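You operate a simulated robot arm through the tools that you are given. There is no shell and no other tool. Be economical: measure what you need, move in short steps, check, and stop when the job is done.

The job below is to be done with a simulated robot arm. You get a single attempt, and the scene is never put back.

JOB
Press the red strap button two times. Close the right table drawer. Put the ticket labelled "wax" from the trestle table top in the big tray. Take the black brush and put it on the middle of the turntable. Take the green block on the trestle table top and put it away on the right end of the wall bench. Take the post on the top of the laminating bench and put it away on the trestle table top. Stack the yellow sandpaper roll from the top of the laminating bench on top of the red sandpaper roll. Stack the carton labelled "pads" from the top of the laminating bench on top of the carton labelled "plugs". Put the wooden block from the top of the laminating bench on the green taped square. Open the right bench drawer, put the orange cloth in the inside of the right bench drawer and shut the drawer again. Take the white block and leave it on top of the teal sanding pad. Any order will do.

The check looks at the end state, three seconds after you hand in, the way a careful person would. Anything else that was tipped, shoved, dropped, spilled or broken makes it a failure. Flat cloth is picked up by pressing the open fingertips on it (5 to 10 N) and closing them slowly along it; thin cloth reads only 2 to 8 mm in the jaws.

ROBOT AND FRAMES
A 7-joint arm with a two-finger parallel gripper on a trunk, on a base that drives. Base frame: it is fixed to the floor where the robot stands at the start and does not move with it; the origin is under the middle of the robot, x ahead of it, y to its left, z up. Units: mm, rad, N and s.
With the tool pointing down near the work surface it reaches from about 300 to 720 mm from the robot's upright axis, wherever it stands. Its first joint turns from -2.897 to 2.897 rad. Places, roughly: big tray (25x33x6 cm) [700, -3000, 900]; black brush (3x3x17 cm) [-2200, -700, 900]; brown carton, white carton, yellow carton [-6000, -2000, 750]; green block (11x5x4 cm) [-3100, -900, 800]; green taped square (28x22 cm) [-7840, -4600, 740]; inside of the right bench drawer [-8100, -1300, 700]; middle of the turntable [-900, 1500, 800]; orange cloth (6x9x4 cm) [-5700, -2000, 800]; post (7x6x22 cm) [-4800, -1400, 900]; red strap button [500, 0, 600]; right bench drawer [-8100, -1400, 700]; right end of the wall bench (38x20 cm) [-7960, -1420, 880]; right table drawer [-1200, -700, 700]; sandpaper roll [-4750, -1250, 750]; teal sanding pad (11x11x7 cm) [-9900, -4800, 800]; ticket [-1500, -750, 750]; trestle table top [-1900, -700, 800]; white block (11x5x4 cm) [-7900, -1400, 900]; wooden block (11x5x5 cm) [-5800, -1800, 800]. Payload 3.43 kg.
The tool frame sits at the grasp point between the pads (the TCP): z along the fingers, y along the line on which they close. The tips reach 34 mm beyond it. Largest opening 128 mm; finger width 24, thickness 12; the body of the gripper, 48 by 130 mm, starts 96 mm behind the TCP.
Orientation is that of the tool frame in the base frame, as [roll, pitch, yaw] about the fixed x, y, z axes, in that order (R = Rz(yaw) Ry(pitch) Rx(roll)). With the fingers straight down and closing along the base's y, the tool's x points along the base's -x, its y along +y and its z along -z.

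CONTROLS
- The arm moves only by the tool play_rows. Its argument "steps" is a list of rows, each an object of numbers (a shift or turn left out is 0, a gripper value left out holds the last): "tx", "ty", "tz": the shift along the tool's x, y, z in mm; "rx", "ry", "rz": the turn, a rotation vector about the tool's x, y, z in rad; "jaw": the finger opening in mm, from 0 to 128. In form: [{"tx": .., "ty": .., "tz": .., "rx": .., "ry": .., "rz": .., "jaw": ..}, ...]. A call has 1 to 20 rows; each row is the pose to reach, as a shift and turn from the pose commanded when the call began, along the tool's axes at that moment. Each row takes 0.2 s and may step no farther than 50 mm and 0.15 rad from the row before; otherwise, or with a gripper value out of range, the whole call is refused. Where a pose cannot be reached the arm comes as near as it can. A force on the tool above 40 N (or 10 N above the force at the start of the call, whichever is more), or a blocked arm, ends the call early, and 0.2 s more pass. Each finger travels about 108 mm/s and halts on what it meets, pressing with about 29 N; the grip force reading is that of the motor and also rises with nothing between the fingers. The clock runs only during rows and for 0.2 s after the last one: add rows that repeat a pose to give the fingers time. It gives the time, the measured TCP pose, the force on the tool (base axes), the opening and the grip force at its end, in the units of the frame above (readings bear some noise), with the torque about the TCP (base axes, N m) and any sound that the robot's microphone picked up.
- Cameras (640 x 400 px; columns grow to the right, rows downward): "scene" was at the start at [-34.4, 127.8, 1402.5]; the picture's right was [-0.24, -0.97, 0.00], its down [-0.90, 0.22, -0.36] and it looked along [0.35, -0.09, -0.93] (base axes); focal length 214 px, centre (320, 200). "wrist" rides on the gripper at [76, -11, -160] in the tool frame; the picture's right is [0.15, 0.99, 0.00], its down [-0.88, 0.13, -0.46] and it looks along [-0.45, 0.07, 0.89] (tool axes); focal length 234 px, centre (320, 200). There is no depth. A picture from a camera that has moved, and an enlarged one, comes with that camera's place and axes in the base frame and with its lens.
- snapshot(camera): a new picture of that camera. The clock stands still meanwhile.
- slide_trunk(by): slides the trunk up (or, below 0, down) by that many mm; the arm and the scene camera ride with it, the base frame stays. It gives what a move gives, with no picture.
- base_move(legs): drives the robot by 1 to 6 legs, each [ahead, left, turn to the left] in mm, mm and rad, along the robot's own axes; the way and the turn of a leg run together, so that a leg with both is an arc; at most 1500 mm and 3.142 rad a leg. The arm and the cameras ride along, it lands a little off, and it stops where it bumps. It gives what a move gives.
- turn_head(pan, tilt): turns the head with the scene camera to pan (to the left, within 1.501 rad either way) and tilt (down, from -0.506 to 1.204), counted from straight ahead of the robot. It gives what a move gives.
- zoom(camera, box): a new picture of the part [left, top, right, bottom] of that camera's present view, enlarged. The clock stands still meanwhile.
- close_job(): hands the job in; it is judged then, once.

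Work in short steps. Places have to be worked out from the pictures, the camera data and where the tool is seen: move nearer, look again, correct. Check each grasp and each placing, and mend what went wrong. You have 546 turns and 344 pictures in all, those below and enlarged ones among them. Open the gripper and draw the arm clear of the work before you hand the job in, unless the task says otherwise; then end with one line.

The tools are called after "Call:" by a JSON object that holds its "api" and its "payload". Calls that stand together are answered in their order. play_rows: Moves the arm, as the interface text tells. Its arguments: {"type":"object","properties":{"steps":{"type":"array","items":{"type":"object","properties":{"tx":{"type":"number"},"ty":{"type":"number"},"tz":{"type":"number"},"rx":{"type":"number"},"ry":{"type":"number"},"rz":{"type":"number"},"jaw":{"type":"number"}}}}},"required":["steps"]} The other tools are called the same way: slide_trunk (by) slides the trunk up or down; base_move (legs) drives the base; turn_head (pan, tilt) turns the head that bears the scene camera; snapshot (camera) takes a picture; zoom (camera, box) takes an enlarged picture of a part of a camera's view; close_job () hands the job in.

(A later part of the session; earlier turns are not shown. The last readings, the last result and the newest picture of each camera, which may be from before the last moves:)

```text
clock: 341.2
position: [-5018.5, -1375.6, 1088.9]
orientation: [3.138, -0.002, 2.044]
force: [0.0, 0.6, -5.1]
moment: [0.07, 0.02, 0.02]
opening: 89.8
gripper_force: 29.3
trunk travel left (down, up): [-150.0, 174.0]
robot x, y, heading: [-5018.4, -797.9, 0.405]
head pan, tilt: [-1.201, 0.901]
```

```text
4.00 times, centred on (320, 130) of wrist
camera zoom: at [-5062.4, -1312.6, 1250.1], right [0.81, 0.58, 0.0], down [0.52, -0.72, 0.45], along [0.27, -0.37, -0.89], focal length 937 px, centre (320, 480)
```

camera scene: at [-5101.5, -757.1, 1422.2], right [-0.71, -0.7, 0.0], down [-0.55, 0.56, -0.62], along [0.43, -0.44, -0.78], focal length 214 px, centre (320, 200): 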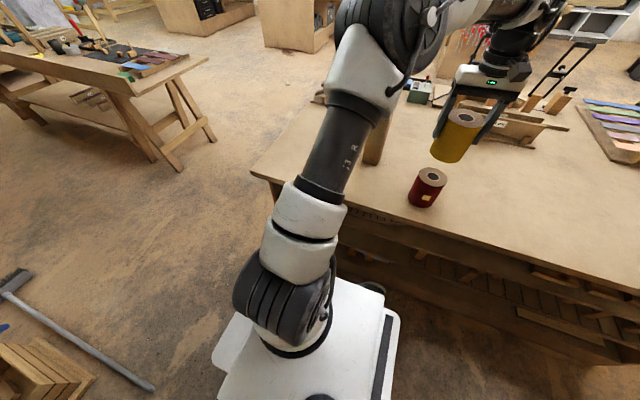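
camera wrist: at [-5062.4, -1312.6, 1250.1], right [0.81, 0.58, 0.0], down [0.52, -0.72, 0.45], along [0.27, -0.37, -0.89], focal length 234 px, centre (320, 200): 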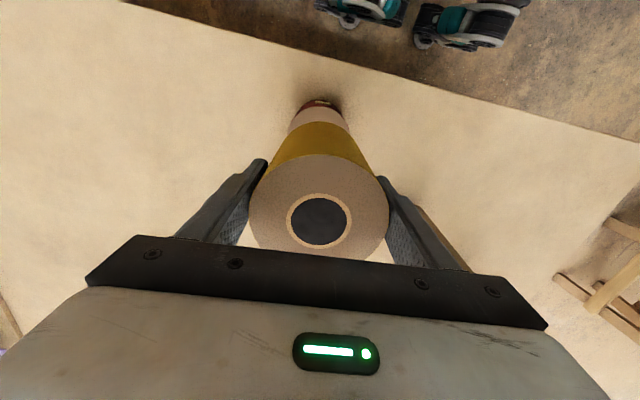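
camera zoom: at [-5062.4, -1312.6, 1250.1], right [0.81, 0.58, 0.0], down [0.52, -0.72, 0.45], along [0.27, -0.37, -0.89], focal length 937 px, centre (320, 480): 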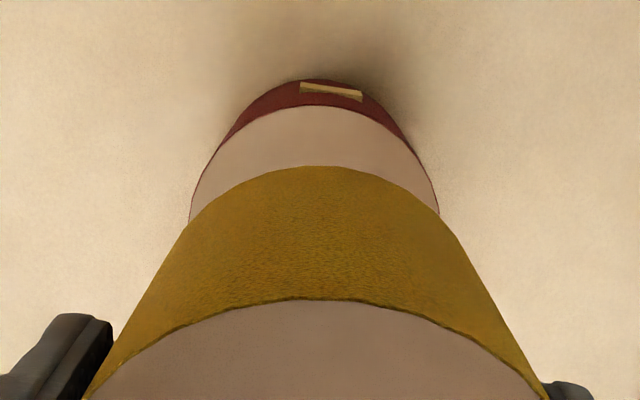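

Alignment is within about 4 mm. I correct it and lower until contact.

Call:
{"api": "play_rows", "payload": {"steps": [{"tx": 3, "tz": 30}, {"tx": 3, "tz": 55}, {"tx": 3, "tz": 62}, {"tx": 3, "tz": 66}, {"tx": 3, "tz": 69}, {"tx": 3, "tz": 72}, {"tx": 3, "tz": 75}, {"tx": 3, "tz": 78}, {"tx": 3, "tz": 81}, {"tx": 3, "tz": 84}]}}

Call:
{"api": "zoom", "payload": {"camera": "scene", "box": [390, 90, 510, 220]}}

```text
clock: 343.4
position: [-5020.0, -1372.0, 1008.5]
orientation: [3.14, -0.004, 2.046]
force: [0.9, -0.1, -5.3]
moment: [0.01, 0.0, 0.0]
opening: 89.8
gripper_force: 28.7
trunk travel left (down, up): [-150.0, 174.0]
robot x, y, heading: [-5019.4, -799.2, 0.405]
head pan, tilt: [-1.201, 0.901]
```

```text
3.08 times, centred on (450, 155) of scene
camera zoom: at [-5101.5, -756.8, 1422.2], right [-0.71, -0.7, 0.0], down [-0.55, 0.56, -0.62], along [0.43, -0.44, -0.78], focal length 660 px, centre (-80, 338)
```

zoom: 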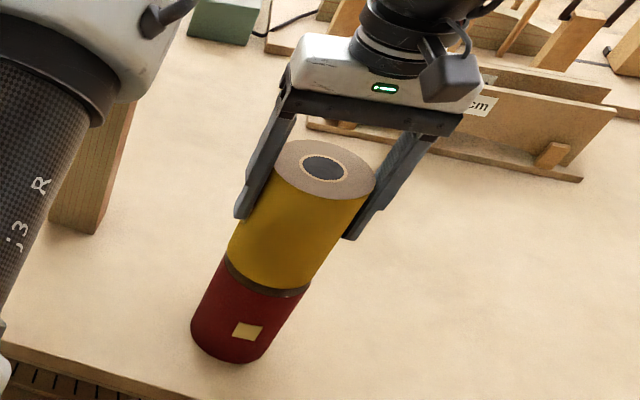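

Nearly touching and well aligned. I continue in 2 mm steps.

Call:
{"api": "play_rows", "payload": {"steps": [{"tz": 2}, {"tz": 4}, {"tz": 6}, {"tz": 8}, {"tz": 10}, {"tz": 12}, {"tz": 14}]}}

```text
clock: 345.0
position: [-5020.4, -1372.7, 998.0]
orientation: [3.141, 0.005, 2.046]
force: [0.0, 2.1, 19.3]
moment: [0.95, -0.32, 0.07]
opening: 89.5
gripper_force: 28.8
trunk travel left (down, up): [-150.0, 174.0]
robot x, y, heading: [-5021.9, -797.9, 0.403]
head pan, tilt: [-1.201, 0.901]
```

Contact. I ease up 2 mm, open, and lift away.

Call:
{"api": "play_rows", "payload": {"steps": [{"tz": -3}, {"tz": -3, "jaw": 92}, {"tz": -3, "jaw": 100}, {"tz": -3, "jaw": 115}, {"tz": -3, "jaw": 128}, {"tz": -30}, {"tz": -70}, {"tz": -110}, {"tz": -140}]}}

Call:
{"api": "zoom", "payload": {"camera": "scene", "box": [390, 90, 510, 220]}}

```text
clock: 347.0
position: [-5021.7, -1372.9, 1136.1]
orientation: [3.139, 0.001, 2.045]
force: [-0.5, 0.5, -0.2]
moment: [-0.01, -0.04, 0.01]
opening: 127.8
gripper_force: 0.1
trunk travel left (down, up): [-150.0, 174.0]
robot x, y, heading: [-5016.5, -801.3, 0.403]
head pan, tilt: [-1.201, 0.901]
```

```text
3.08 times, centred on (450, 155) of scene
camera zoom: at [-5101.5, -756.4, 1422.2], right [-0.71, -0.7, 0.0], down [-0.55, 0.56, -0.62], along [0.43, -0.44, -0.78], focal length 660 px, centre (-80, 338)
```

zoom: 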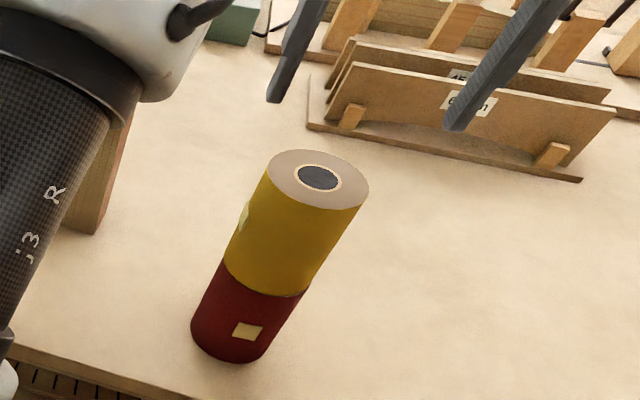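

The rolls are stacked. Next the post: I move the hand over to look at it from above.

Call:
{"api": "play_rows", "payload": {"steps": [{"tx": -14, "ty": 39, "tz": -10}, {"tx": -28, "ty": 78, "tz": -10}, {"tx": -42, "ty": 117, "tz": -10}, {"tx": -56, "ty": 157, "tz": -10}, {"tx": -70, "ty": 196, "tz": -10}, {"tx": -84, "ty": 235, "tz": -10}, {"tx": -84, "ty": 235, "tz": -10}]}}

Call:
{"api": "snapshot", "payload": {"camera": "wrist"}}

Call:
{"api": "snapshot", "payload": {"camera": "scene"}}

```text
clock: 348.6
position: [-4774.1, -1340.1, 1146.0]
orientation: [3.139, 0.0, 2.046]
force: [0.1, -0.4, -0.1]
moment: [0.01, 0.0, 0.0]
opening: 128.0
gripper_force: 0.0
trunk travel left (down, up): [-150.0, 174.0]
robot x, y, heading: [-5017.7, -795.7, 0.405]
head pan, tilt: [-1.201, 0.901]
```

```text
235 pictures are left
camera wrist: at [-4819.2, -1277.5, 1306.4], right [0.81, 0.58, 0.0], down [0.52, -0.72, 0.46], along [0.27, -0.37, -0.89], focal length 234 px, centre (320, 200)
```

wrist: 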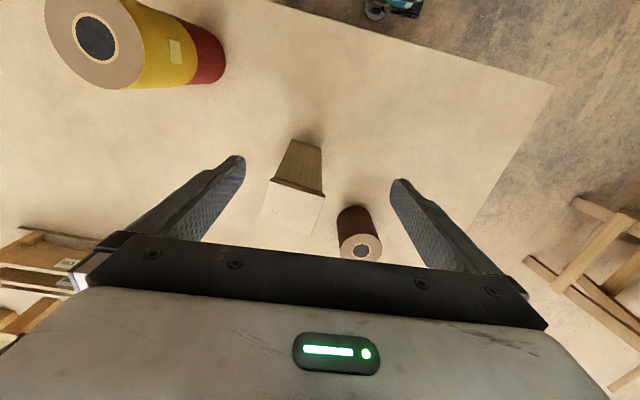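

```text
234 pictures are left
camera scene: at [-5101.4, -756.4, 1422.2], right [-0.71, -0.7, 0.0], down [-0.55, 0.56, -0.62], along [0.43, -0.44, -0.78], focal length 214 px, centre (320, 200)
```

scene: 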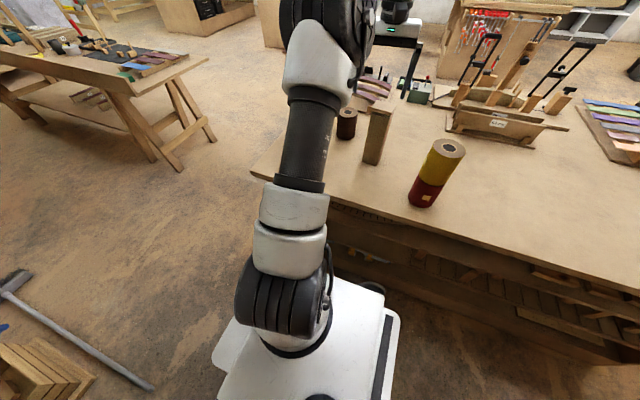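

Call:
{"api": "zoom", "payload": {"camera": "wrist", "box": [220, 120, 420, 260]}}

Call:
{"api": "zoom", "payload": {"camera": "scene", "box": [320, 80, 440, 180]}}

```text
2.86 times, centred on (320, 190) of wrist
camera zoom: at [-4819.2, -1277.5, 1306.4], right [0.81, 0.58, 0.0], down [0.52, -0.72, 0.46], along [0.27, -0.37, -0.89], focal length 669 px, centre (320, 229)
```

zoom: 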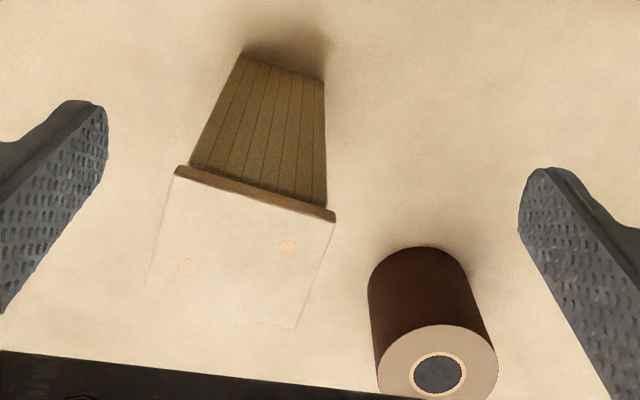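

```text
4.00 times, centred on (380, 130) of scene
camera zoom: at [-5101.4, -756.4, 1422.2], right [-0.71, -0.7, 0.0], down [-0.55, 0.56, -0.62], along [0.43, -0.44, -0.78], focal length 858 px, centre (80, 480)
```

zoom: 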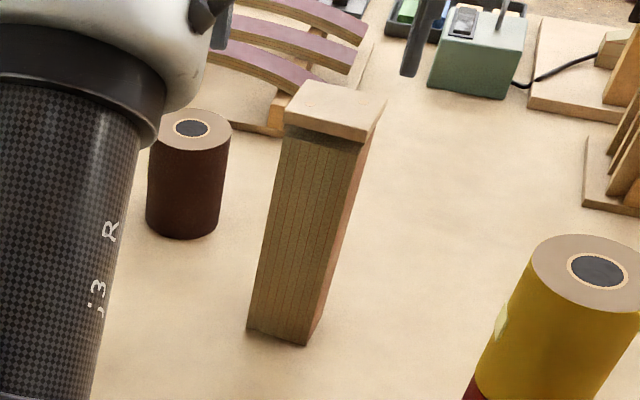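

The post's cap centre is at (-4763, -1417), top z 1043, with faces aligned to the bench. I align the yaw and descend around the cap.

Call:
{"api": "play_rows", "payload": {"steps": [{"tx": -24, "ty": -8, "rz": 0.04}, {"tx": -49, "ty": -16, "rz": 0.085}, {"tx": -73, "ty": -25, "rz": 0.085}, {"tx": -73, "ty": -25, "tz": 30, "rz": 0.085}, {"tx": -73, "ty": -25, "tz": 50, "rz": 0.085}, {"tx": -73, "ty": -25, "tz": 50, "rz": 0.085}]}}

Call:
{"api": "snapshot", "payload": {"camera": "wrist"}}

```text
clock: 350.0
position: [-4765.8, -1409.7, 1092.3]
orientation: [3.14, -0.001, 1.961]
force: [-0.7, -0.2, 0.1]
moment: [0.03, -0.03, 0.0]
opening: 127.9
gripper_force: 0.1
out of reach, approached as far as the arm can: row 3, 4, 5, 6
trunk travel left (down, up): [-150.0, 174.0]
robot x, y, heading: [-5019.2, -793.4, 0.408]
head pan, tilt: [-1.201, 0.901]
```

```text
231 pictures are left
camera wrist: at [-4804.8, -1344.0, 1252.7], right [0.86, 0.51, 0.0], down [0.45, -0.77, 0.46], along [0.23, -0.39, -0.89], focal length 234 px, centre (320, 200)
```

wrist: 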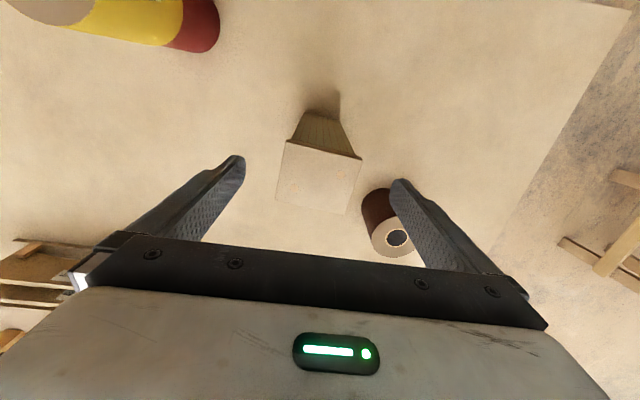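

At the reach limit; I move the base 60 mm closer to the bench (fingers are still above the post).

Call:
{"api": "base_move", "payload": {"legs": [[0, -60, 0]]}}

```text
clock: 351.3
position: [-4741.9, -1466.3, 1093.5]
orientation: [3.139, -0.001, 1.96]
force: [0.4, -0.4, 0.3]
moment: [-0.02, -0.02, 0.04]
opening: 128.0
gripper_force: 0.1
trunk travel left (down, up): [-150.0, 174.0]
robot x, y, heading: [-4993.9, -854.0, 0.402]
head pan, tilt: [-1.201, 0.901]
```

Call:
{"api": "play_rows", "payload": {"steps": [{"tx": 27}, {"tx": 54}, {"tx": 54, "tz": 25}, {"tx": 54, "tz": 45}, {"tx": 54, "tz": 61}, {"tx": 54, "tz": 61}]}}

Call:
{"api": "snapshot", "payload": {"camera": "wrist"}}

```text
clock: 352.7
position: [-4739.9, -1476.2, 1062.6]
orientation: [3.14, -0.003, 1.959]
force: [-1.0, -0.6, -0.4]
moment: [0.03, 0.01, 0.04]
opening: 128.3
gripper_force: 0.1
out of reach, approached as far as the arm can: row 1, 2, 3, 4, 5, 6
trunk travel left (down, up): [-150.0, 174.0]
robot x, y, heading: [-4992.6, -852.7, 0.403]
head pan, tilt: [-1.201, 0.901]
```

```text
230 pictures are left
camera wrist: at [-4779.8, -1410.1, 1222.7], right [0.86, 0.51, 0.0], down [0.45, -0.77, 0.45], along [0.23, -0.39, -0.89], focal length 234 px, centre (320, 200)
```

wrist: 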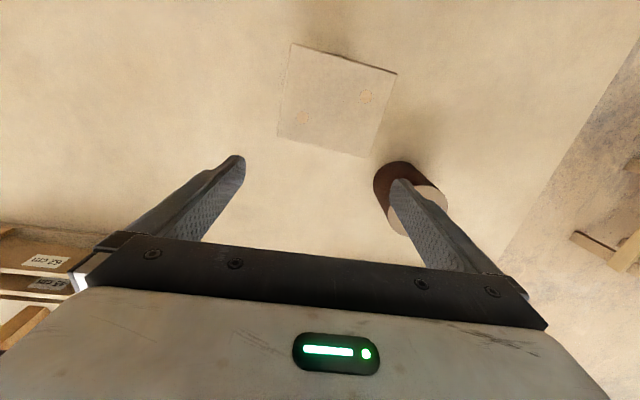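

The arm didn't follow as expected. I test with a zero step and a small retreat.

Call:
{"api": "play_rows", "payload": {"steps": [{"tx": 40}, {"tx": 80}, {"tx": 80}]}}

```text
clock: 353.5
position: [-4745.7, -1471.1, 1079.7]
orientation: [3.14, -0.003, 1.961]
force: [-0.6, -0.2, -0.1]
moment: [0.0, 0.01, 0.0]
opening: 127.9
gripper_force: 0.1
out of reach, approached as far as the arm can: row 1, 2, 3
trunk travel left (down, up): [-150.0, 174.0]
robot x, y, heading: [-4991.3, -851.1, 0.405]
head pan, tilt: [-1.201, 0.901]
```

Call:
{"api": "play_rows", "payload": {"steps": [{"tx": 45}, {"tx": 90}, {"tx": 135}, {"tx": 135}]}}

```text
clock: 354.5
position: [-4754.7, -1462.3, 1110.3]
orientation: [3.139, -0.001, 1.96]
force: [0.2, -1.0, -0.5]
moment: [0.02, 0.02, 0.0]
opening: 128.0
gripper_force: 0.0
out of reach, approached as far as the arm can: row 1, 2, 3, 4
trunk travel left (down, up): [-150.0, 174.0]
robot x, y, heading: [-4997.4, -853.7, 0.405]
head pan, tilt: [-1.201, 0.901]
```

The arm seems stuck at its straight-elbow limit. I tilt the tool outward while retreating to make the elbow bend.

Call:
{"api": "play_rows", "payload": {"steps": [{"tx": 20, "ry": -0.12}, {"tx": 40, "ry": -0.24}, {"tx": 60, "ry": -0.36}, {"tx": 80, "ry": -0.4}, {"tx": 80, "ry": -0.4}]}}

Call:
{"api": "snapshot", "payload": {"camera": "scene"}}

```text
clock: 355.7
position: [-4736.0, -1533.2, 1182.1]
orientation: [3.141, 0.4, 1.962]
force: [0.1, 0.6, 0.5]
moment: [0.03, -0.01, 0.0]
opening: 127.9
gripper_force: 0.1
out of reach, approached as far as the arm can: row 1, 2, 3, 4, 5
trunk travel left (down, up): [-150.0, 174.0]
robot x, y, heading: [-4993.7, -855.3, 0.403]
head pan, tilt: [-1.201, 0.901]
```

```text
229 pictures are left
camera scene: at [-5077.5, -812.3, 1422.2], right [-0.72, -0.7, 0.0], down [-0.55, 0.56, -0.62], along [0.43, -0.44, -0.78], focal length 214 px, centre (320, 200)
```

scene: 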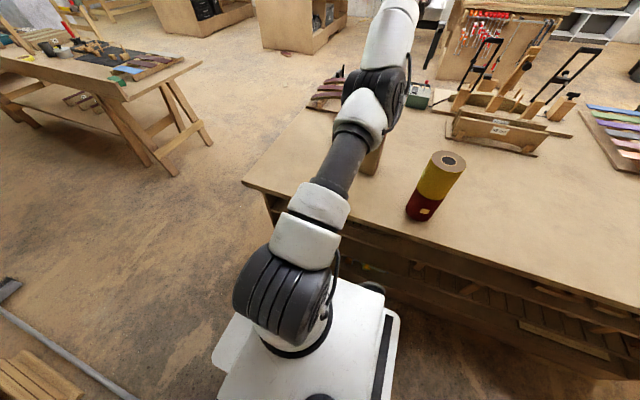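

The elbow is straight and the commanded pose has drifted away from the measured one. I bring the command back to the measured pose, then descend from there in small steps to let the elbow bend.

Call:
{"api": "play_rows", "payload": {"steps": [{"tx": -45, "ty": -2, "tz": 2}, {"tx": -90, "ty": -4, "tz": 5}, {"tx": -135, "ty": -6, "tz": 7}, {"tx": -180, "ty": -9, "tz": 10}, {"tx": -225, "ty": -11, "tz": 12}, {"tx": -270, "ty": -13, "tz": 14}, {"tx": -315, "ty": -15, "tz": 17}, {"tx": -360, "ty": -18, "tz": 19}, {"tx": -400, "ty": -20, "tz": 21}, {"tx": -420, "ty": -21, "tz": 23}, {"tx": -420, "ty": -21, "tz": 23}]}}

```text
clock: 358.1
position: [-4717.7, -1535.7, 1171.8]
orientation: [3.141, 0.399, 1.959]
force: [-0.6, -1.2, 0.1]
moment: [-0.04, 0.01, -0.03]
opening: 128.2
gripper_force: 0.0
out of reach, approached as far as the arm can: row 1, 2, 3, 4, 5, 6, 7, 8, 9, 10, 11
trunk travel left (down, up): [-150.0, 174.0]
robot x, y, heading: [-4992.9, -852.9, 0.404]
head pan, tilt: [-1.201, 0.901]
```

Call:
{"api": "play_rows", "payload": {"steps": [{"tz": 15, "tx": 20}, {"tz": 30, "tx": 40}, {"tz": 45, "tx": 60}, {"tz": 60, "tx": 80}, {"tz": 75, "tx": 100}]}}

```text
clock: 359.3
position: [-4729.2, -1468.5, 1074.2]
orientation: [-3.141, 0.399, 1.958]
force: [-0.3, -0.1, -0.1]
moment: [-0.01, 0.02, 0.0]
opening: 127.8
gripper_force: 0.0
trunk travel left (down, up): [-150.0, 174.0]
robot x, y, heading: [-4996.0, -854.7, 0.401]
head pan, tilt: [-1.201, 0.901]
```

The arm follows again. I rise a little, straighten the hand and come over the post.

Call:
{"api": "play_rows", "payload": {"steps": [{"tx": -14, "tz": -33}, {"tx": 10, "ty": -5, "tz": -45, "ry": 0.1}, {"tx": 30, "ty": -9, "tz": -57, "ry": 0.2}, {"tx": 42, "ty": -12, "tz": -57, "ry": 0.3}, {"tx": 42, "ty": -12, "tz": -57, "ry": 0.4}, {"tx": 42, "ty": -12, "tz": -57, "ry": 0.4}]}}

Call:
{"api": "snapshot", "payload": {"camera": "wrist"}}

```text
clock: 360.7
position: [-4762.5, -1415.3, 1111.8]
orientation: [3.141, -0.001, 1.959]
force: [0.8, -1.0, -0.9]
moment: [0.03, 0.0, 0.03]
opening: 128.1
gripper_force: 0.1
trunk travel left (down, up): [-150.0, 174.0]
robot x, y, heading: [-4997.0, -852.4, 0.399]
head pan, tilt: [-1.201, 0.901]
```

```text
228 pictures are left
camera wrist: at [-4801.0, -1349.2, 1271.3], right [0.86, 0.51, 0.0], down [0.45, -0.77, 0.45], along [0.23, -0.39, -0.89], focal length 234 px, centre (320, 200)
```

wrist: 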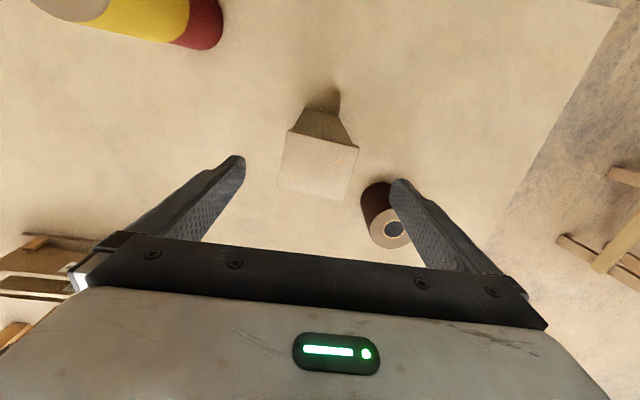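

Centred. I descend and close on the post's top.

Call:
{"api": "play_rows", "payload": {"steps": [{"tz": 30}, {"tz": 60}, {"tz": 82}, {"tz": 82, "jaw": 110}, {"tz": 82, "jaw": 95}, {"tz": 82, "jaw": 80}, {"tz": 82, "jaw": 65}, {"tz": 82, "jaw": 55}, {"tz": 82, "jaw": 55}]}}

Call:
{"api": "snapshot", "payload": {"camera": "wrist"}}

```text
clock: 362.7
position: [-4761.5, -1414.8, 1028.9]
orientation: [3.141, 0.001, 1.96]
force: [-1.8, -0.7, 0.0]
moment: [-0.07, 0.15, -0.06]
opening: 75.5
gripper_force: 28.7
trunk travel left (down, up): [-150.0, 174.0]
robot x, y, heading: [-4992.0, -854.7, 0.407]
head pan, tilt: [-1.201, 0.901]
```

```text
227 pictures are left
camera wrist: at [-4801.0, -1348.3, 1189.4], right [0.86, 0.51, 0.0], down [0.45, -0.77, 0.46], along [0.23, -0.39, -0.89], focal length 234 px, centre (320, 200)
```

wrist: 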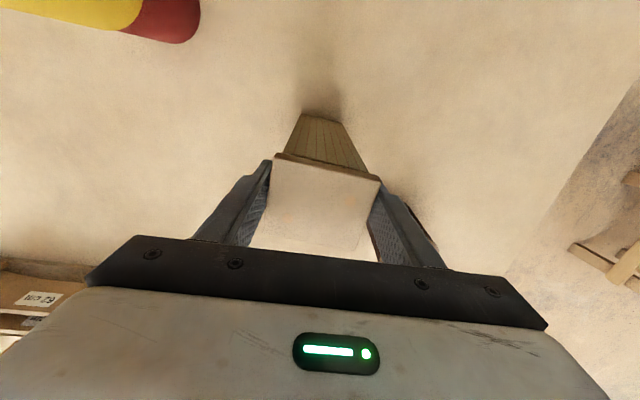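

Gripped at 75.5 mm. I lift and retract toward the robot.

Call:
{"api": "play_rows", "payload": {"steps": [{"tz": -10}, {"tz": -30}, {"tz": -55}, {"tx": 30, "tz": -75}, {"tx": 65, "tz": -90}, {"tx": 100, "tz": -100}, {"tx": 135, "tz": -105}, {"tx": 160, "tz": -105}, {"tx": 160, "tz": -105}]}}

Call:
{"api": "snapshot", "payload": {"camera": "scene"}}

```text
clock: 364.7
position: [-4823.7, -1265.9, 1133.0]
orientation: [3.14, -0.001, 1.961]
force: [-0.3, 0.9, -5.1]
moment: [0.04, 0.02, 0.0]
opening: 75.2
gripper_force: 28.9
trunk travel left (down, up): [-150.0, 174.0]
robot x, y, heading: [-4992.4, -853.9, 0.404]
head pan, tilt: [-1.201, 0.901]
```

```text
226 pictures are left
camera scene: at [-5077.5, -812.5, 1422.2], right [-0.72, -0.7, 0.0], down [-0.55, 0.56, -0.62], along [0.43, -0.44, -0.78], focal length 214 px, centre (320, 200)
```

scene: 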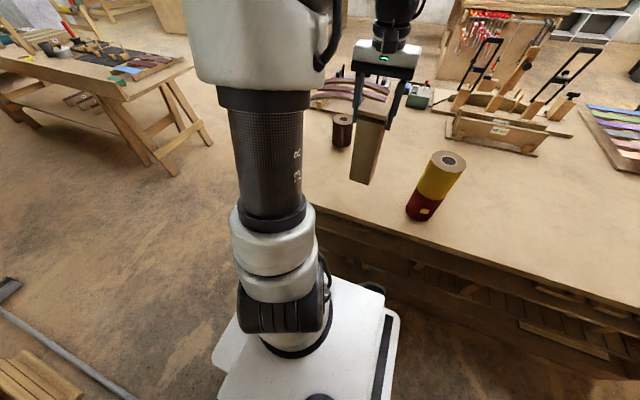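

The post is held. I drive out of the aisle to the gap and turn to have the trestle on my right.

Call:
{"api": "base_move", "payload": {"legs": [[930, 0, 0], [0, -820, 0], [0, 0, 1.585]]}}

Call:
{"api": "turn_head", "payload": {"pan": -1.4, "tilt": 0.9}}

Call:
{"api": "snapshot", "payload": {"camera": "scene"}}

Call:
{"api": "snapshot", "payload": {"camera": "wrist"}}

```text
clock: 381.6
position: [-3384.3, -1054.4, 1134.7]
orientation: [3.141, 0.002, -2.724]
force: [0.2, -0.1, -5.0]
moment: [0.0, 0.02, -0.04]
opening: 74.0
gripper_force: 28.9
trunk travel left (down, up): [-150.0, 174.0]
robot x, y, heading: [-3792.8, -1236.7, 2.004]
head pan, tilt: [-1.201, 0.901]
```

```text
clock: 382.3
position: [-3385.0, -1055.1, 1134.5]
orientation: [3.14, 0.001, -2.724]
force: [-0.3, -0.6, -5.6]
moment: [-0.02, 0.03, 0.02]
opening: 73.8
gripper_force: 28.5
trunk travel left (down, up): [-150.0, 174.0]
robot x, y, heading: [-3792.4, -1239.4, 2.004]
head pan, tilt: [-1.4, 0.901]
```

```text
225 pictures are left
camera scene: at [-3819.6, -1333.3, 1422.2], right [0.57, -0.82, 0.0], down [-0.65, -0.44, -0.62], along [0.51, 0.35, -0.78], focal length 214 px, centre (320, 200)
```

scene: 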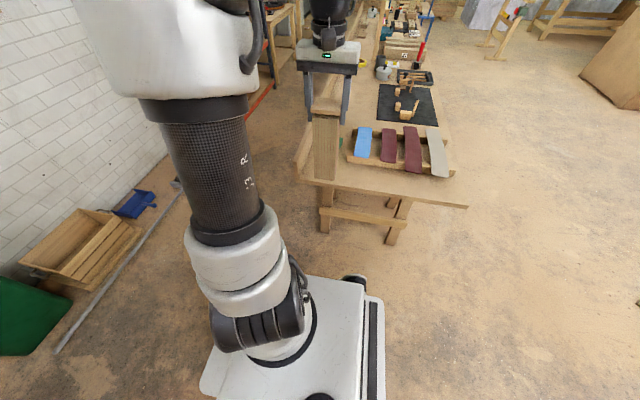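

```text
224 pictures are left
camera wrist: at [-3449.6, -1095.6, 1294.8], right [-0.53, 0.84, 0.0], down [0.75, 0.48, 0.46], along [0.38, 0.24, -0.89], focal length 234 px, centre (320, 200)
```

wrist: 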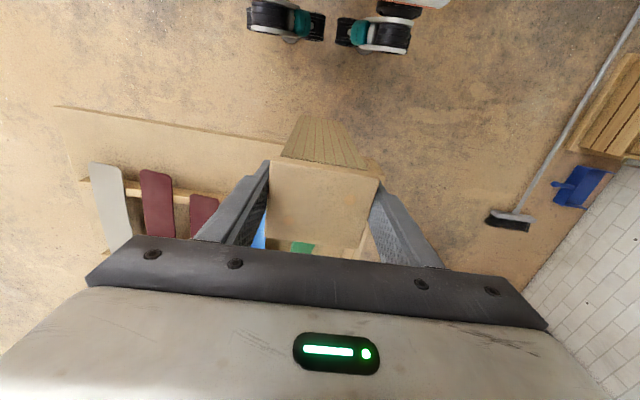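

There's a free patch at the table end beside the blue strip, around (-3221, -1170). I move the post above it.

Call:
{"api": "play_rows", "payload": {"steps": [{"tx": -20, "ty": -34}, {"tx": -41, "ty": -68}, {"tx": -62, "ty": -103}, {"tx": -83, "ty": -137}, {"tx": -103, "ty": -171}, {"tx": -103, "ty": -171, "tz": 40}, {"tx": -103, "ty": -171, "tz": 40}]}}

Call:
{"api": "snapshot", "payload": {"camera": "scene"}}

Call:
{"api": "snapshot", "payload": {"camera": "wrist"}}

```text
clock: 383.9
position: [-3221.4, -1168.2, 1094.8]
orientation: [3.14, 0.0, -2.724]
force: [0.0, -1.4, -4.6]
moment: [-0.01, 0.08, -0.01]
opening: 73.6
gripper_force: 28.9
trunk travel left (down, up): [-150.0, 174.0]
robot x, y, heading: [-3793.9, -1236.1, 2.002]
head pan, tilt: [-1.4, 0.901]
```

```text
223 pictures are left
camera scene: at [-3819.4, -1333.4, 1422.2], right [0.57, -0.82, 0.0], down [-0.65, -0.44, -0.62], along [0.51, 0.35, -0.78], focal length 214 px, centre (320, 200)
```

scene: 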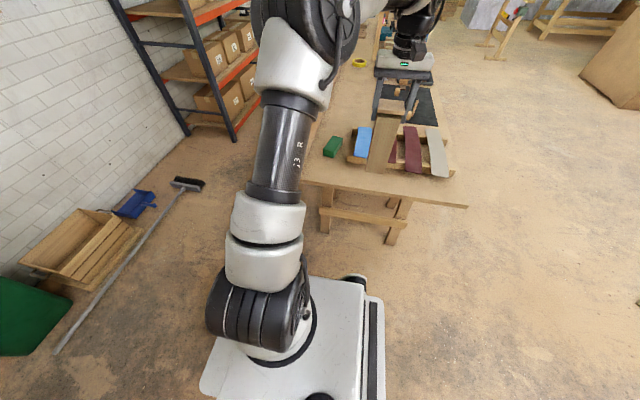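

```text
222 pictures are left
camera wrist: at [-3286.1, -1208.7, 1254.9], right [-0.54, 0.84, 0.0], down [0.75, 0.48, 0.46], along [0.38, 0.24, -0.89], focal length 234 px, centre (320, 200)
```

wrist: 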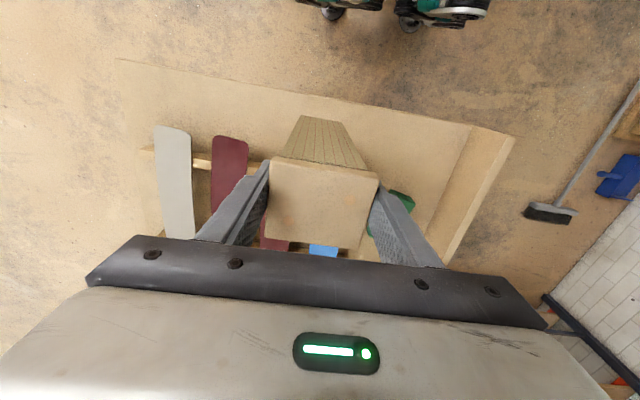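

The post's near face would be about 23 mm inside the edge; I shift it 12 mm further in and lower.

Call:
{"api": "play_rows", "payload": {"steps": [{"tx": -12, "tz": 20}, {"tx": -12, "tz": 45}, {"tx": -12, "tz": 55}, {"tx": -12, "tz": 59}, {"tx": -12, "tz": 63}, {"tx": -12, "tz": 67}, {"tx": -12, "tz": 71}, {"tx": -12, "tz": 75}, {"tx": -12, "tz": 79}, {"tx": -12, "tz": 83}]}}

Call:
{"api": "snapshot", "payload": {"camera": "wrist"}}

```text
clock: 386.1
position: [-3211.3, -1165.0, 1013.7]
orientation: [3.14, 0.004, -2.724]
force: [2.1, -2.3, 25.4]
moment: [-0.18, 0.47, 0.07]
opening: 73.2
gripper_force: 29.3
trunk travel left (down, up): [-150.0, 174.0]
robot x, y, heading: [-3797.5, -1232.8, 1.998]
head pan, tilt: [-1.4, 0.901]
```

```text
221 pictures are left
camera wrist: at [-3275.8, -1206.1, 1173.7], right [-0.54, 0.84, 0.0], down [0.75, 0.48, 0.46], along [0.39, 0.24, -0.89], focal length 234 px, centre (320, 200)
```

wrist: 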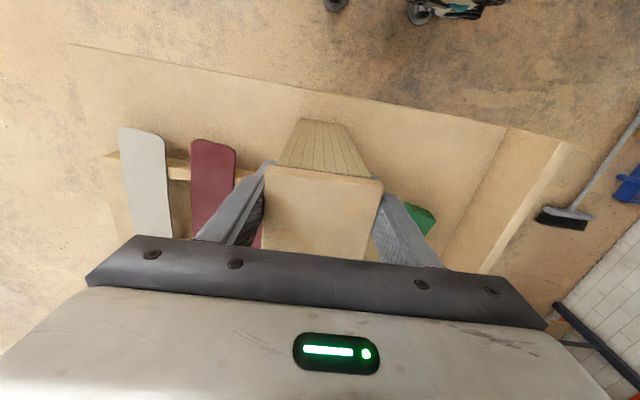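

It's standing on the table top. I ease off 2 mm and release carefully.

Call:
{"api": "play_rows", "payload": {"steps": [{"tz": -2}, {"tz": -2, "jaw": 78}, {"tz": -2, "jaw": 90}, {"tz": -2, "jaw": 105}, {"tz": -2, "jaw": 120}, {"tz": -30}, {"tz": -60}, {"tz": -95}, {"tx": 20, "tz": -100}, {"tx": 20, "tz": -100}]}}

Call:
{"api": "snapshot", "payload": {"camera": "wrist"}}

```text
clock: 388.3
position: [-3229.9, -1170.9, 1112.9]
orientation: [-3.142, 0.0, -2.725]
force: [0.1, 0.1, -0.3]
moment: [0.02, 0.0, -0.01]
opening: 120.1
gripper_force: 0.1
trunk travel left (down, up): [-150.0, 174.0]
robot x, y, heading: [-3795.6, -1235.9, 2.0]
head pan, tilt: [-1.4, 0.901]
```

```text
220 pictures are left
camera wrist: at [-3295.1, -1211.6, 1272.2], right [-0.53, 0.84, 0.0], down [0.75, 0.48, 0.46], along [0.38, 0.24, -0.89], focal length 234 px, centre (320, 200)
```

wrist: 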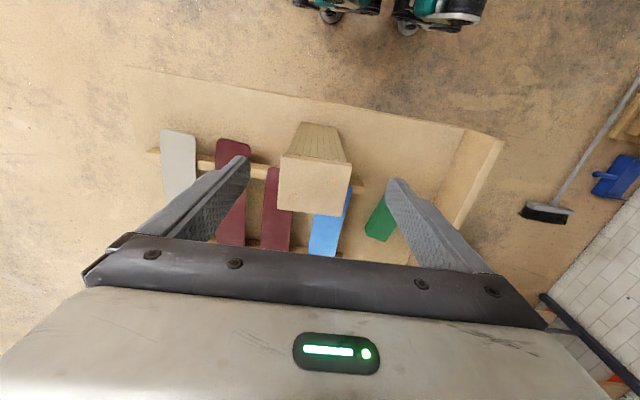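

The post stands free. Now I move over to the green block for a look.

Call:
{"api": "play_rows", "payload": {"steps": [{"tx": 0, "ty": 40, "tz": -5}, {"tx": -10, "ty": 80, "tz": -5}, {"tx": -45, "ty": 115, "tz": -5}, {"tx": -80, "ty": 140, "tz": -5}, {"tx": -90, "ty": 159, "tz": -5}, {"tx": -90, "ty": 159, "tz": -5}]}}

Call:
{"api": "snapshot", "payload": {"camera": "wrist"}}

```text
clock: 389.7
position: [-3212.8, -990.4, 1114.4]
orientation: [3.141, 0.002, -2.722]
force: [0.0, 0.1, 0.6]
moment: [-0.01, 0.0, 0.0]
opening: 120.3
gripper_force: 0.1
trunk travel left (down, up): [-150.0, 174.0]
robot x, y, heading: [-3792.7, -1232.3, 2.003]
head pan, tilt: [-1.4, 0.901]
```

```text
219 pictures are left
camera wrist: at [-3276.9, -1030.1, 1273.6], right [-0.53, 0.85, 0.0], down [0.75, 0.48, 0.46], along [0.38, 0.24, -0.89], focal length 234 px, centre (320, 200)
```

wrist: 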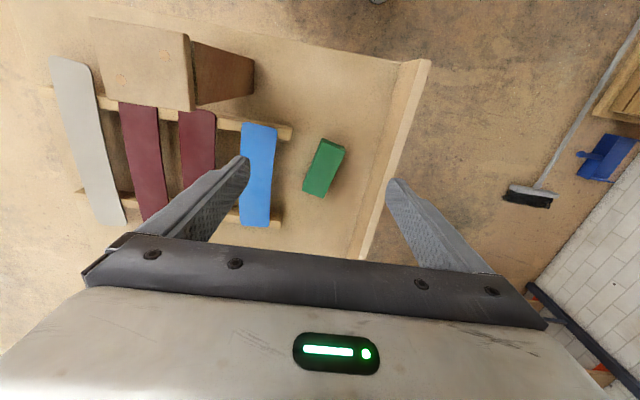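

Call:
{"api": "zoom", "payload": {"camera": "wrist", "box": [260, 110, 400, 220]}}

```text
3.64 times, centred on (330, 165) of wrist
camera zoom: at [-3276.9, -1030.1, 1273.6], right [-0.53, 0.85, 0.0], down [0.75, 0.48, 0.46], along [0.38, 0.24, -0.89], focal length 852 px, centre (284, 327)
```

zoom: 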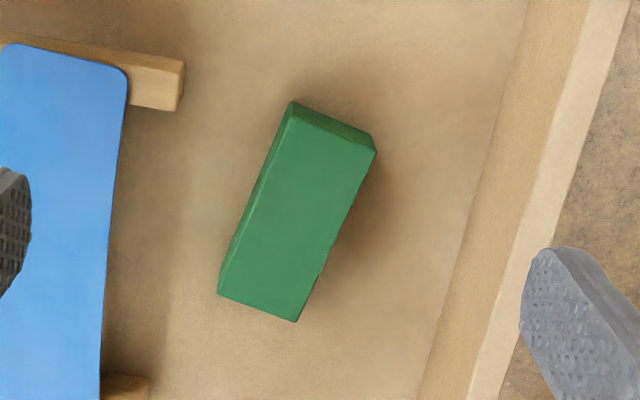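

The block's centre is at (-3147, -941), long axis at 0.17 rad. It's 708 mm away, so I move the base 120 mm nearer first.

Call:
{"api": "base_move", "payload": {"legs": [[0, -120, 0]]}}

```text
clock: 391.5
position: [-3103.0, -940.1, 1113.7]
orientation: [3.14, 0.0, -2.725]
force: [0.2, 0.5, -0.2]
moment: [0.01, -0.03, 0.02]
opening: 120.2
gripper_force: 0.1
trunk travel left (down, up): [-150.0, 174.0]
robot x, y, heading: [-3688.3, -1187.8, 2.005]
head pan, tilt: [-1.4, 0.901]
```

Call:
{"api": "play_rows", "payload": {"steps": [{"tx": 20, "ty": 8, "rz": 0.12, "jaw": 84}, {"tx": 41, "ty": 17, "rz": 0.248}, {"tx": 41, "ty": 17, "tz": 45, "rz": 0.248}, {"tx": 41, "ty": 17, "tz": 90, "rz": 0.248}, {"tx": 41, "ty": 17, "tz": 135, "rz": 0.248}, {"tx": 41, "ty": 17, "tz": 180, "rz": 0.248}, {"tx": 41, "ty": 17, "tz": 200, "rz": 0.248}, {"tx": 41, "ty": 17, "tz": 200, "rz": 0.248}]}}

Call:
{"api": "snapshot", "payload": {"camera": "wrist"}}

```text
clock: 393.3
position: [-3150.0, -939.5, 911.6]
orientation: [3.141, 0.0, -2.973]
force: [-0.1, -0.8, -0.7]
moment: [-0.02, -0.02, -0.01]
opening: 83.8
gripper_force: 0.1
trunk travel left (down, up): [-150.0, 174.0]
robot x, y, heading: [-3684.7, -1189.2, 2.003]
head pan, tilt: [-1.4, 0.901]
```

```text
217 pictures are left
camera wrist: at [-3223.1, -962.3, 1071.4], right [-0.31, 0.95, 0.0], down [0.85, 0.28, 0.46], along [0.43, 0.14, -0.89], focal length 234 px, centre (320, 200)
```

wrist: 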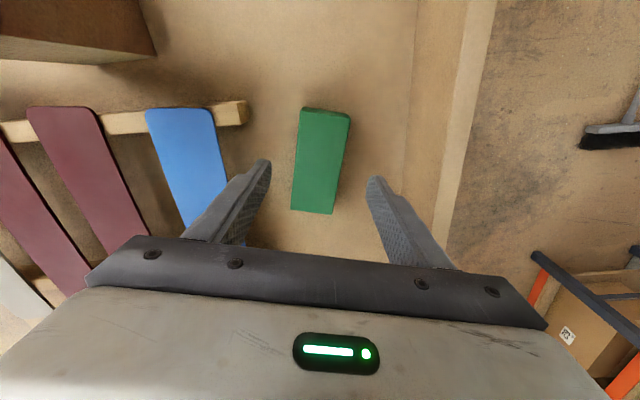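

Aligned. I descend and grip.

Call:
{"api": "play_rows", "payload": {"steps": [{"tz": 30}, {"tz": 55}, {"tz": 66}, {"tz": 71}, {"tz": 71, "jaw": 70}, {"tz": 71, "jaw": 58}, {"tz": 71, "jaw": 46}, {"tz": 71, "jaw": 36}, {"tz": 71, "jaw": 36}]}}

Call:
{"api": "play_rows", "payload": {"steps": [{"tz": -15}, {"tz": -45}, {"tz": -85}, {"tz": -125}, {"tz": -165}, {"tz": -205}]}}

Call:
{"api": "snapshot", "payload": {"camera": "wrist"}}

```text
clock: 395.3
position: [-3149.6, -940.6, 841.6]
orientation: [3.138, 0.002, -2.973]
force: [0.4, -0.6, 0.2]
moment: [-0.05, 0.01, 0.0]
opening: 49.5
gripper_force: 29.4
trunk travel left (down, up): [-150.0, 174.0]
robot x, y, heading: [-3684.9, -1188.7, 2.002]
head pan, tilt: [-1.4, 0.901]
```

```text
clock: 396.7
position: [-3147.8, -942.0, 1047.4]
orientation: [-3.141, 0.0, -2.972]
force: [0.2, -0.1, -2.0]
moment: [-0.01, 0.0, 0.0]
opening: 49.4
gripper_force: 29.4
trunk travel left (down, up): [-150.0, 174.0]
robot x, y, heading: [-3687.7, -1188.3, 1.998]
head pan, tilt: [-1.4, 0.901]
```

```text
216 pictures are left
camera wrist: at [-3221.1, -964.8, 1207.9], right [-0.31, 0.95, 0.0], down [0.85, 0.28, 0.45], along [0.43, 0.14, -0.89], focal length 234 px, centre (320, 200)
```

wrist: 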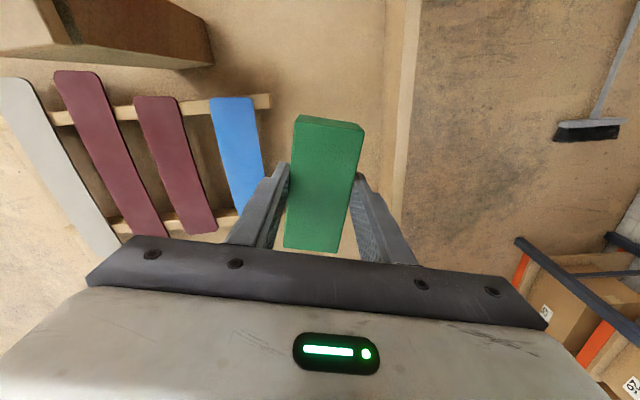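

The green block is held. I retract, turn, go to the aisle and drive along it toward the wall bench.

Call:
{"api": "play_rows", "payload": {"steps": [{"tx": 40, "tz": -15}, {"tx": 80, "tz": -30}, {"tx": 120, "tz": -45}, {"tx": 140, "tz": -50}, {"tx": 140, "tz": -50}]}}

Call:
{"api": "base_move", "payload": {"legs": [[0, 140, 0], [0, 0, 1.548], [0, -930, 0], [1000, 0, 0]]}}

Call:
{"api": "turn_head", "payload": {"pan": 0.0, "tilt": 0.5}}

Call:
{"api": "snapshot", "payload": {"camera": "scene"}}

```text
clock: 397.9
position: [-3286.2, -966.1, 1097.5]
orientation: [3.14, 0.0, -2.973]
force: [-0.5, -0.2, -1.6]
moment: [0.01, -0.01, 0.0]
opening: 49.2
gripper_force: 29.1
trunk travel left (down, up): [-150.0, 174.0]
robot x, y, heading: [-3684.2, -1187.2, 2.006]
head pan, tilt: [-1.4, 0.901]
```

```text
clock: 417.5
position: [-5289.6, -320.5, 1097.6]
orientation: [3.141, 0.001, -1.483]
force: [0.3, 0.2, -1.5]
moment: [0.02, 0.05, 0.01]
opening: 49.2
gripper_force: 28.9
trunk travel left (down, up): [-150.0, 174.0]
robot x, y, heading: [-5098.7, -736.2, -2.788]
head pan, tilt: [-1.4, 0.901]
```

```text
clock: 419.0
position: [-5290.6, -321.5, 1097.7]
orientation: [3.139, -0.001, -1.481]
force: [-0.2, -1.1, -1.0]
moment: [0.0, 0.01, 0.03]
opening: 49.4
gripper_force: 29.3
trunk travel left (down, up): [-150.0, 174.0]
robot x, y, heading: [-5100.5, -738.5, -2.787]
head pan, tilt: [0.0, 0.499]
```

```text
215 pictures are left
camera scene: at [-5053.2, -867.1, 1456.1], right [-0.34, 0.94, 0.0], down [0.45, 0.16, -0.88], along [-0.82, -0.3, -0.48], focal length 214 px, centre (320, 200)
```

scene: 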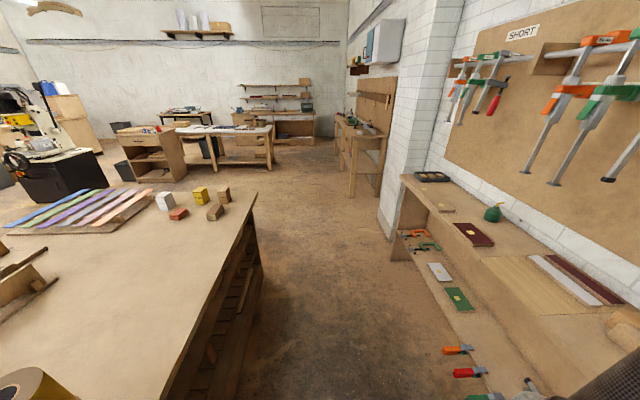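

The pegboard bench ahead on the right must be the wall bench. I zoom in on it.

Call:
{"api": "zoom", "payload": {"camera": "scene", "box": [310, 80, 410, 210]}}

Call:
{"api": "zoom", "payload": {"camera": "scene", "box": [100, 80, 330, 230]}}

```text
3.08 times, centred on (360, 145) of scene
camera zoom: at [-5053.2, -867.1, 1456.1], right [-0.34, 0.94, 0.0], down [0.45, 0.16, -0.88], along [-0.82, -0.3, -0.48], focal length 660 px, centre (197, 369)
```

zoom: 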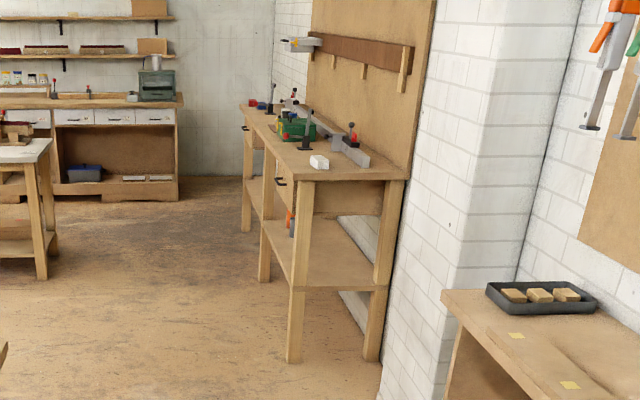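

```text
2.67 times, centred on (215, 155) of scene
camera zoom: at [-5053.2, -867.1, 1456.1], right [-0.34, 0.94, 0.0], down [0.45, 0.16, -0.88], along [-0.82, -0.3, -0.48], focal length 572 px, centre (600, 320)
```

zoom: 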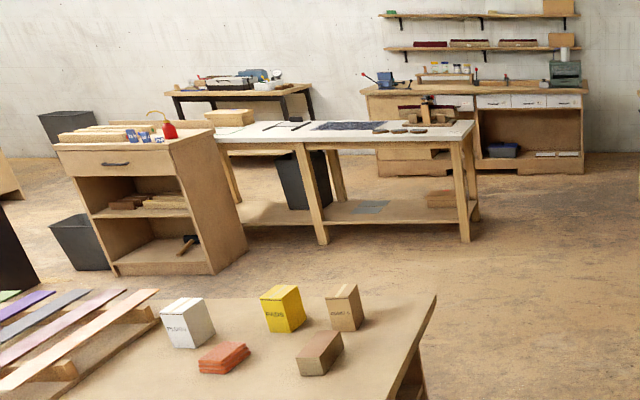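

The near (right) end of the wall bench holds the white block. I drive along the aisle to it.

Call:
{"api": "base_move", "payload": {"legs": [[0, 0, 0.05], [1400, 0, 0], [1000, 0, 0]]}}

Call:
{"api": "turn_head", "payload": {"pan": -1.0, "tilt": 0.7}}

Call:
{"api": "snapshot", "payload": {"camera": "scene"}}

```text
clock: 431.1
position: [-7511.8, -1298.2, 1098.3]
orientation: [3.139, 0.0, -1.402]
force: [-0.9, 0.0, -1.2]
moment: [-0.02, -0.02, -0.05]
opening: 49.7
gripper_force: 28.8
trunk travel left (down, up): [-150.0, 174.0]
robot x, y, heading: [-7293.1, -1694.1, -2.712]
head pan, tilt: [0.0, 0.499]
```

```text
clock: 432.4
position: [-7512.2, -1297.6, 1097.5]
orientation: [3.14, 0.001, -1.405]
force: [0.2, 0.6, -0.6]
moment: [0.02, -0.01, 0.02]
opening: 49.4
gripper_force: 29.4
trunk travel left (down, up): [-150.0, 174.0]
robot x, y, heading: [-7290.4, -1696.1, -2.713]
head pan, tilt: [-1.0, 0.7]
```

```text
212 pictures are left
camera scene: at [-7221.1, -1740.3, 1438.4], right [0.54, 0.84, 0.0], down [0.54, -0.35, -0.77], along [-0.64, 0.41, -0.64], focal length 214 px, centre (320, 200)
```

scene: 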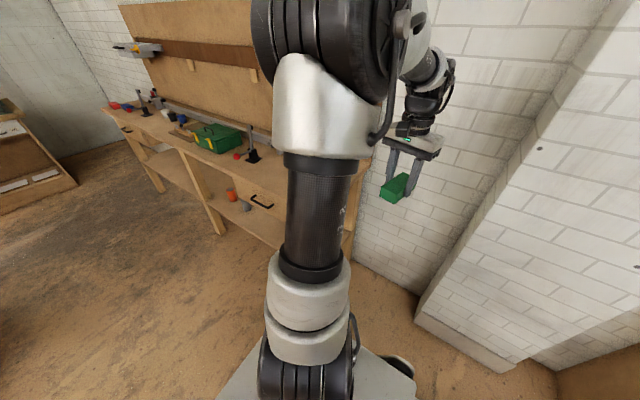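

Call:
{"api": "base_move", "payload": {"legs": [[420, 0, -0.02]]}}

Call:
{"api": "turn_head", "payload": {"pan": -1.5, "tilt": 0.9}}

Call:
{"api": "snapshot", "payload": {"camera": "scene"}}

Call:
{"api": "snapshot", "payload": {"camera": "wrist"}}

```text
clock: 435.0
position: [-7884.1, -1460.5, 1098.2]
orientation: [3.14, -0.001, -1.428]
force: [0.6, -0.5, -0.6]
moment: [0.0, 0.01, -0.01]
opening: 49.7
gripper_force: 29.9
trunk travel left (down, up): [-150.0, 174.0]
robot x, y, heading: [-7675.8, -1868.2, -2.739]
head pan, tilt: [-1.0, 0.7]
```

```text
clock: 435.9
position: [-7883.9, -1461.4, 1097.4]
orientation: [3.14, 0.002, -1.429]
force: [-0.6, 0.3, -1.3]
moment: [-0.04, 0.02, -0.03]
opening: 49.4
gripper_force: 28.8
trunk travel left (down, up): [-150.0, 174.0]
robot x, y, heading: [-7673.5, -1865.5, -2.738]
head pan, tilt: [-1.499, 0.901]
```

```text
211 pictures are left
camera scene: at [-7568.8, -1891.8, 1422.2], right [0.89, 0.46, 0.0], down [0.36, -0.7, -0.62], along [-0.28, 0.55, -0.78], focal length 214 px, centre (320, 200)
```

scene: 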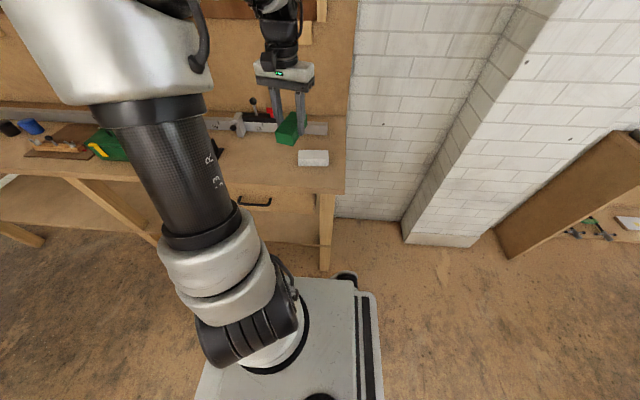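

```text
210 pictures are left
camera wrist: at [-7861.5, -1533.8, 1257.7], right [-0.96, -0.28, 0.0], down [-0.25, 0.85, 0.46], along [-0.13, 0.44, -0.89], focal length 234 px, centre (320, 200)
```

wrist: 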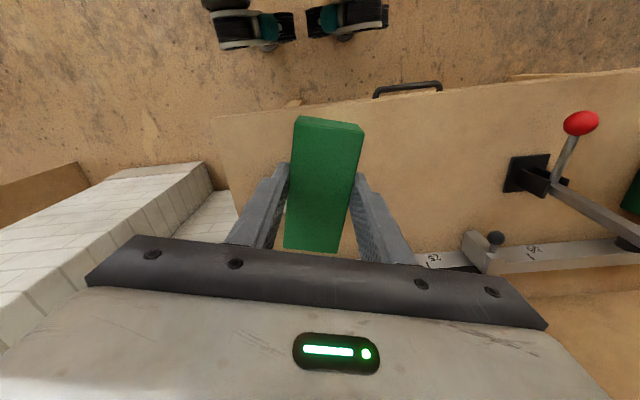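

The bench's front-right corner is at (-7712, -1441, 880), with the white block near it. I place the green block left of the white one at about (-7985, -1439), square to the bench.

Call:
{"api": "play_rows", "payload": {"steps": [{"tx": -9, "ty": 24, "rz": -0.07}, {"tx": -18, "ty": 49, "rz": -0.14}, {"tx": -27, "ty": 73, "rz": -0.2}, {"tx": -36, "ty": 97, "rz": -0.26}, {"tx": -36, "ty": 97, "tz": 40, "rz": -0.26}, {"tx": -36, "ty": 97, "tz": 85, "rz": -0.26}, {"tx": -36, "ty": 97, "tz": 125, "rz": -0.26}, {"tx": -36, "ty": 97, "tz": 125, "rz": -0.26}]}}

Call:
{"api": "snapshot", "payload": {"camera": "wrist"}}

Call:
{"api": "snapshot", "payload": {"camera": "scene"}}

```text
clock: 437.7
position: [-7985.7, -1437.3, 973.1]
orientation: [3.139, 0.001, -1.169]
force: [-0.3, 0.3, -0.9]
moment: [0.02, -0.03, 0.01]
opening: 49.1
gripper_force: 28.9
trunk travel left (down, up): [-150.0, 174.0]
robot x, y, heading: [-7673.2, -1867.6, -2.734]
head pan, tilt: [-1.499, 0.901]
```

```text
209 pictures are left
camera wrist: at [-7945.0, -1502.8, 1133.0], right [-0.85, -0.52, 0.0], down [-0.46, 0.76, 0.46], along [-0.24, 0.39, -0.89], focal length 234 px, centre (320, 200)
```

wrist: 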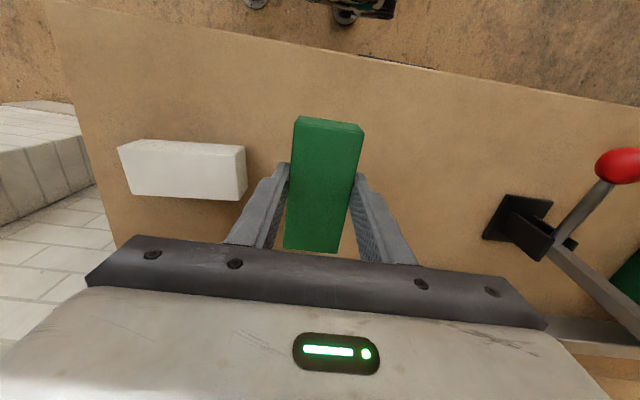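

```text
208 pictures are left
camera scene: at [-7568.8, -1891.7, 1422.2], right [0.89, 0.46, 0.0], down [0.36, -0.7, -0.62], along [-0.28, 0.55, -0.78], focal length 214 px, centre (320, 200)
```

scene: 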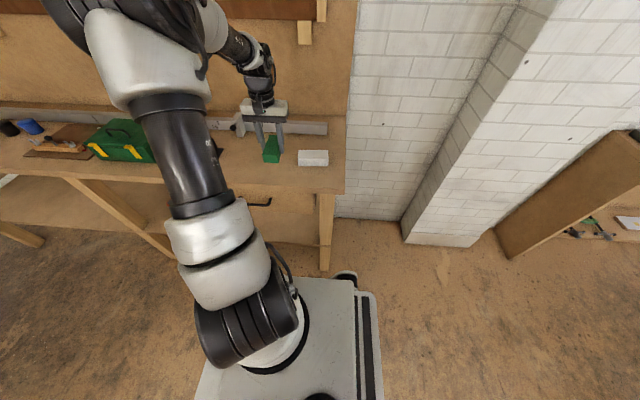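

I shift 25 mm further from the white block and lower to contact.

Call:
{"api": "play_rows", "payload": {"steps": [{"ty": 25}, {"ty": 25, "tz": 25}, {"ty": 25, "tz": 34}, {"ty": 25, "tz": 38}, {"ty": 25, "tz": 42}, {"ty": 25, "tz": 45}, {"ty": 25, "tz": 48}, {"ty": 25, "tz": 51}, {"ty": 25, "tz": 54}]}}

```text
clock: 439.7
position: [-8008.2, -1449.4, 921.9]
orientation: [3.137, 0.004, -1.17]
force: [0.4, -3.9, 20.0]
moment: [-0.54, -0.45, -0.05]
opening: 49.3
gripper_force: 28.8
trunk travel left (down, up): [-150.0, 174.0]
robot x, y, heading: [-7671.2, -1867.9, -2.732]
head pan, tilt: [-1.499, 0.901]
```

Contact. I release and lift.

Call:
{"api": "play_rows", "payload": {"steps": [{"tz": -2}, {"tz": -2, "jaw": 56}, {"tz": -2, "jaw": 66}, {"tz": -2, "jaw": 74}, {"tz": -30}, {"tz": -70}, {"tz": -110}, {"tz": -150}]}}

Call:
{"api": "snapshot", "payload": {"camera": "wrist"}}

```text
clock: 441.5
position: [-8008.3, -1447.4, 1068.0]
orientation: [3.141, 0.0, -1.169]
force: [0.1, -0.3, -0.4]
moment: [-0.03, 0.01, 0.04]
opening: 74.0
gripper_force: 0.0
trunk travel left (down, up): [-150.0, 174.0]
robot x, y, heading: [-7675.1, -1863.9, -2.737]
head pan, tilt: [-1.499, 0.901]
```

```text
207 pictures are left
camera wrist: at [-7967.1, -1512.3, 1228.3], right [-0.85, -0.52, 0.0], down [-0.46, 0.76, 0.46], along [-0.24, 0.39, -0.89], focal length 234 px, centre (320, 200)
```

wrist: 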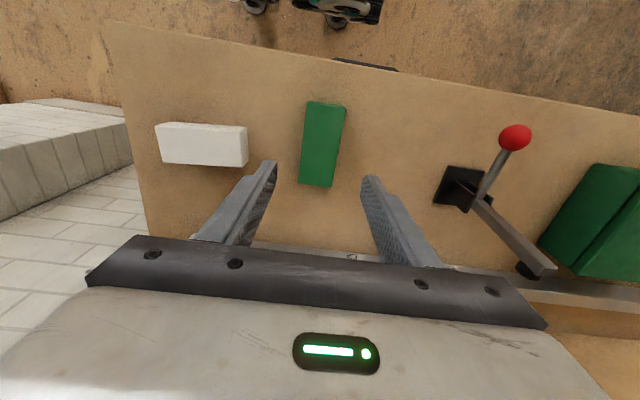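

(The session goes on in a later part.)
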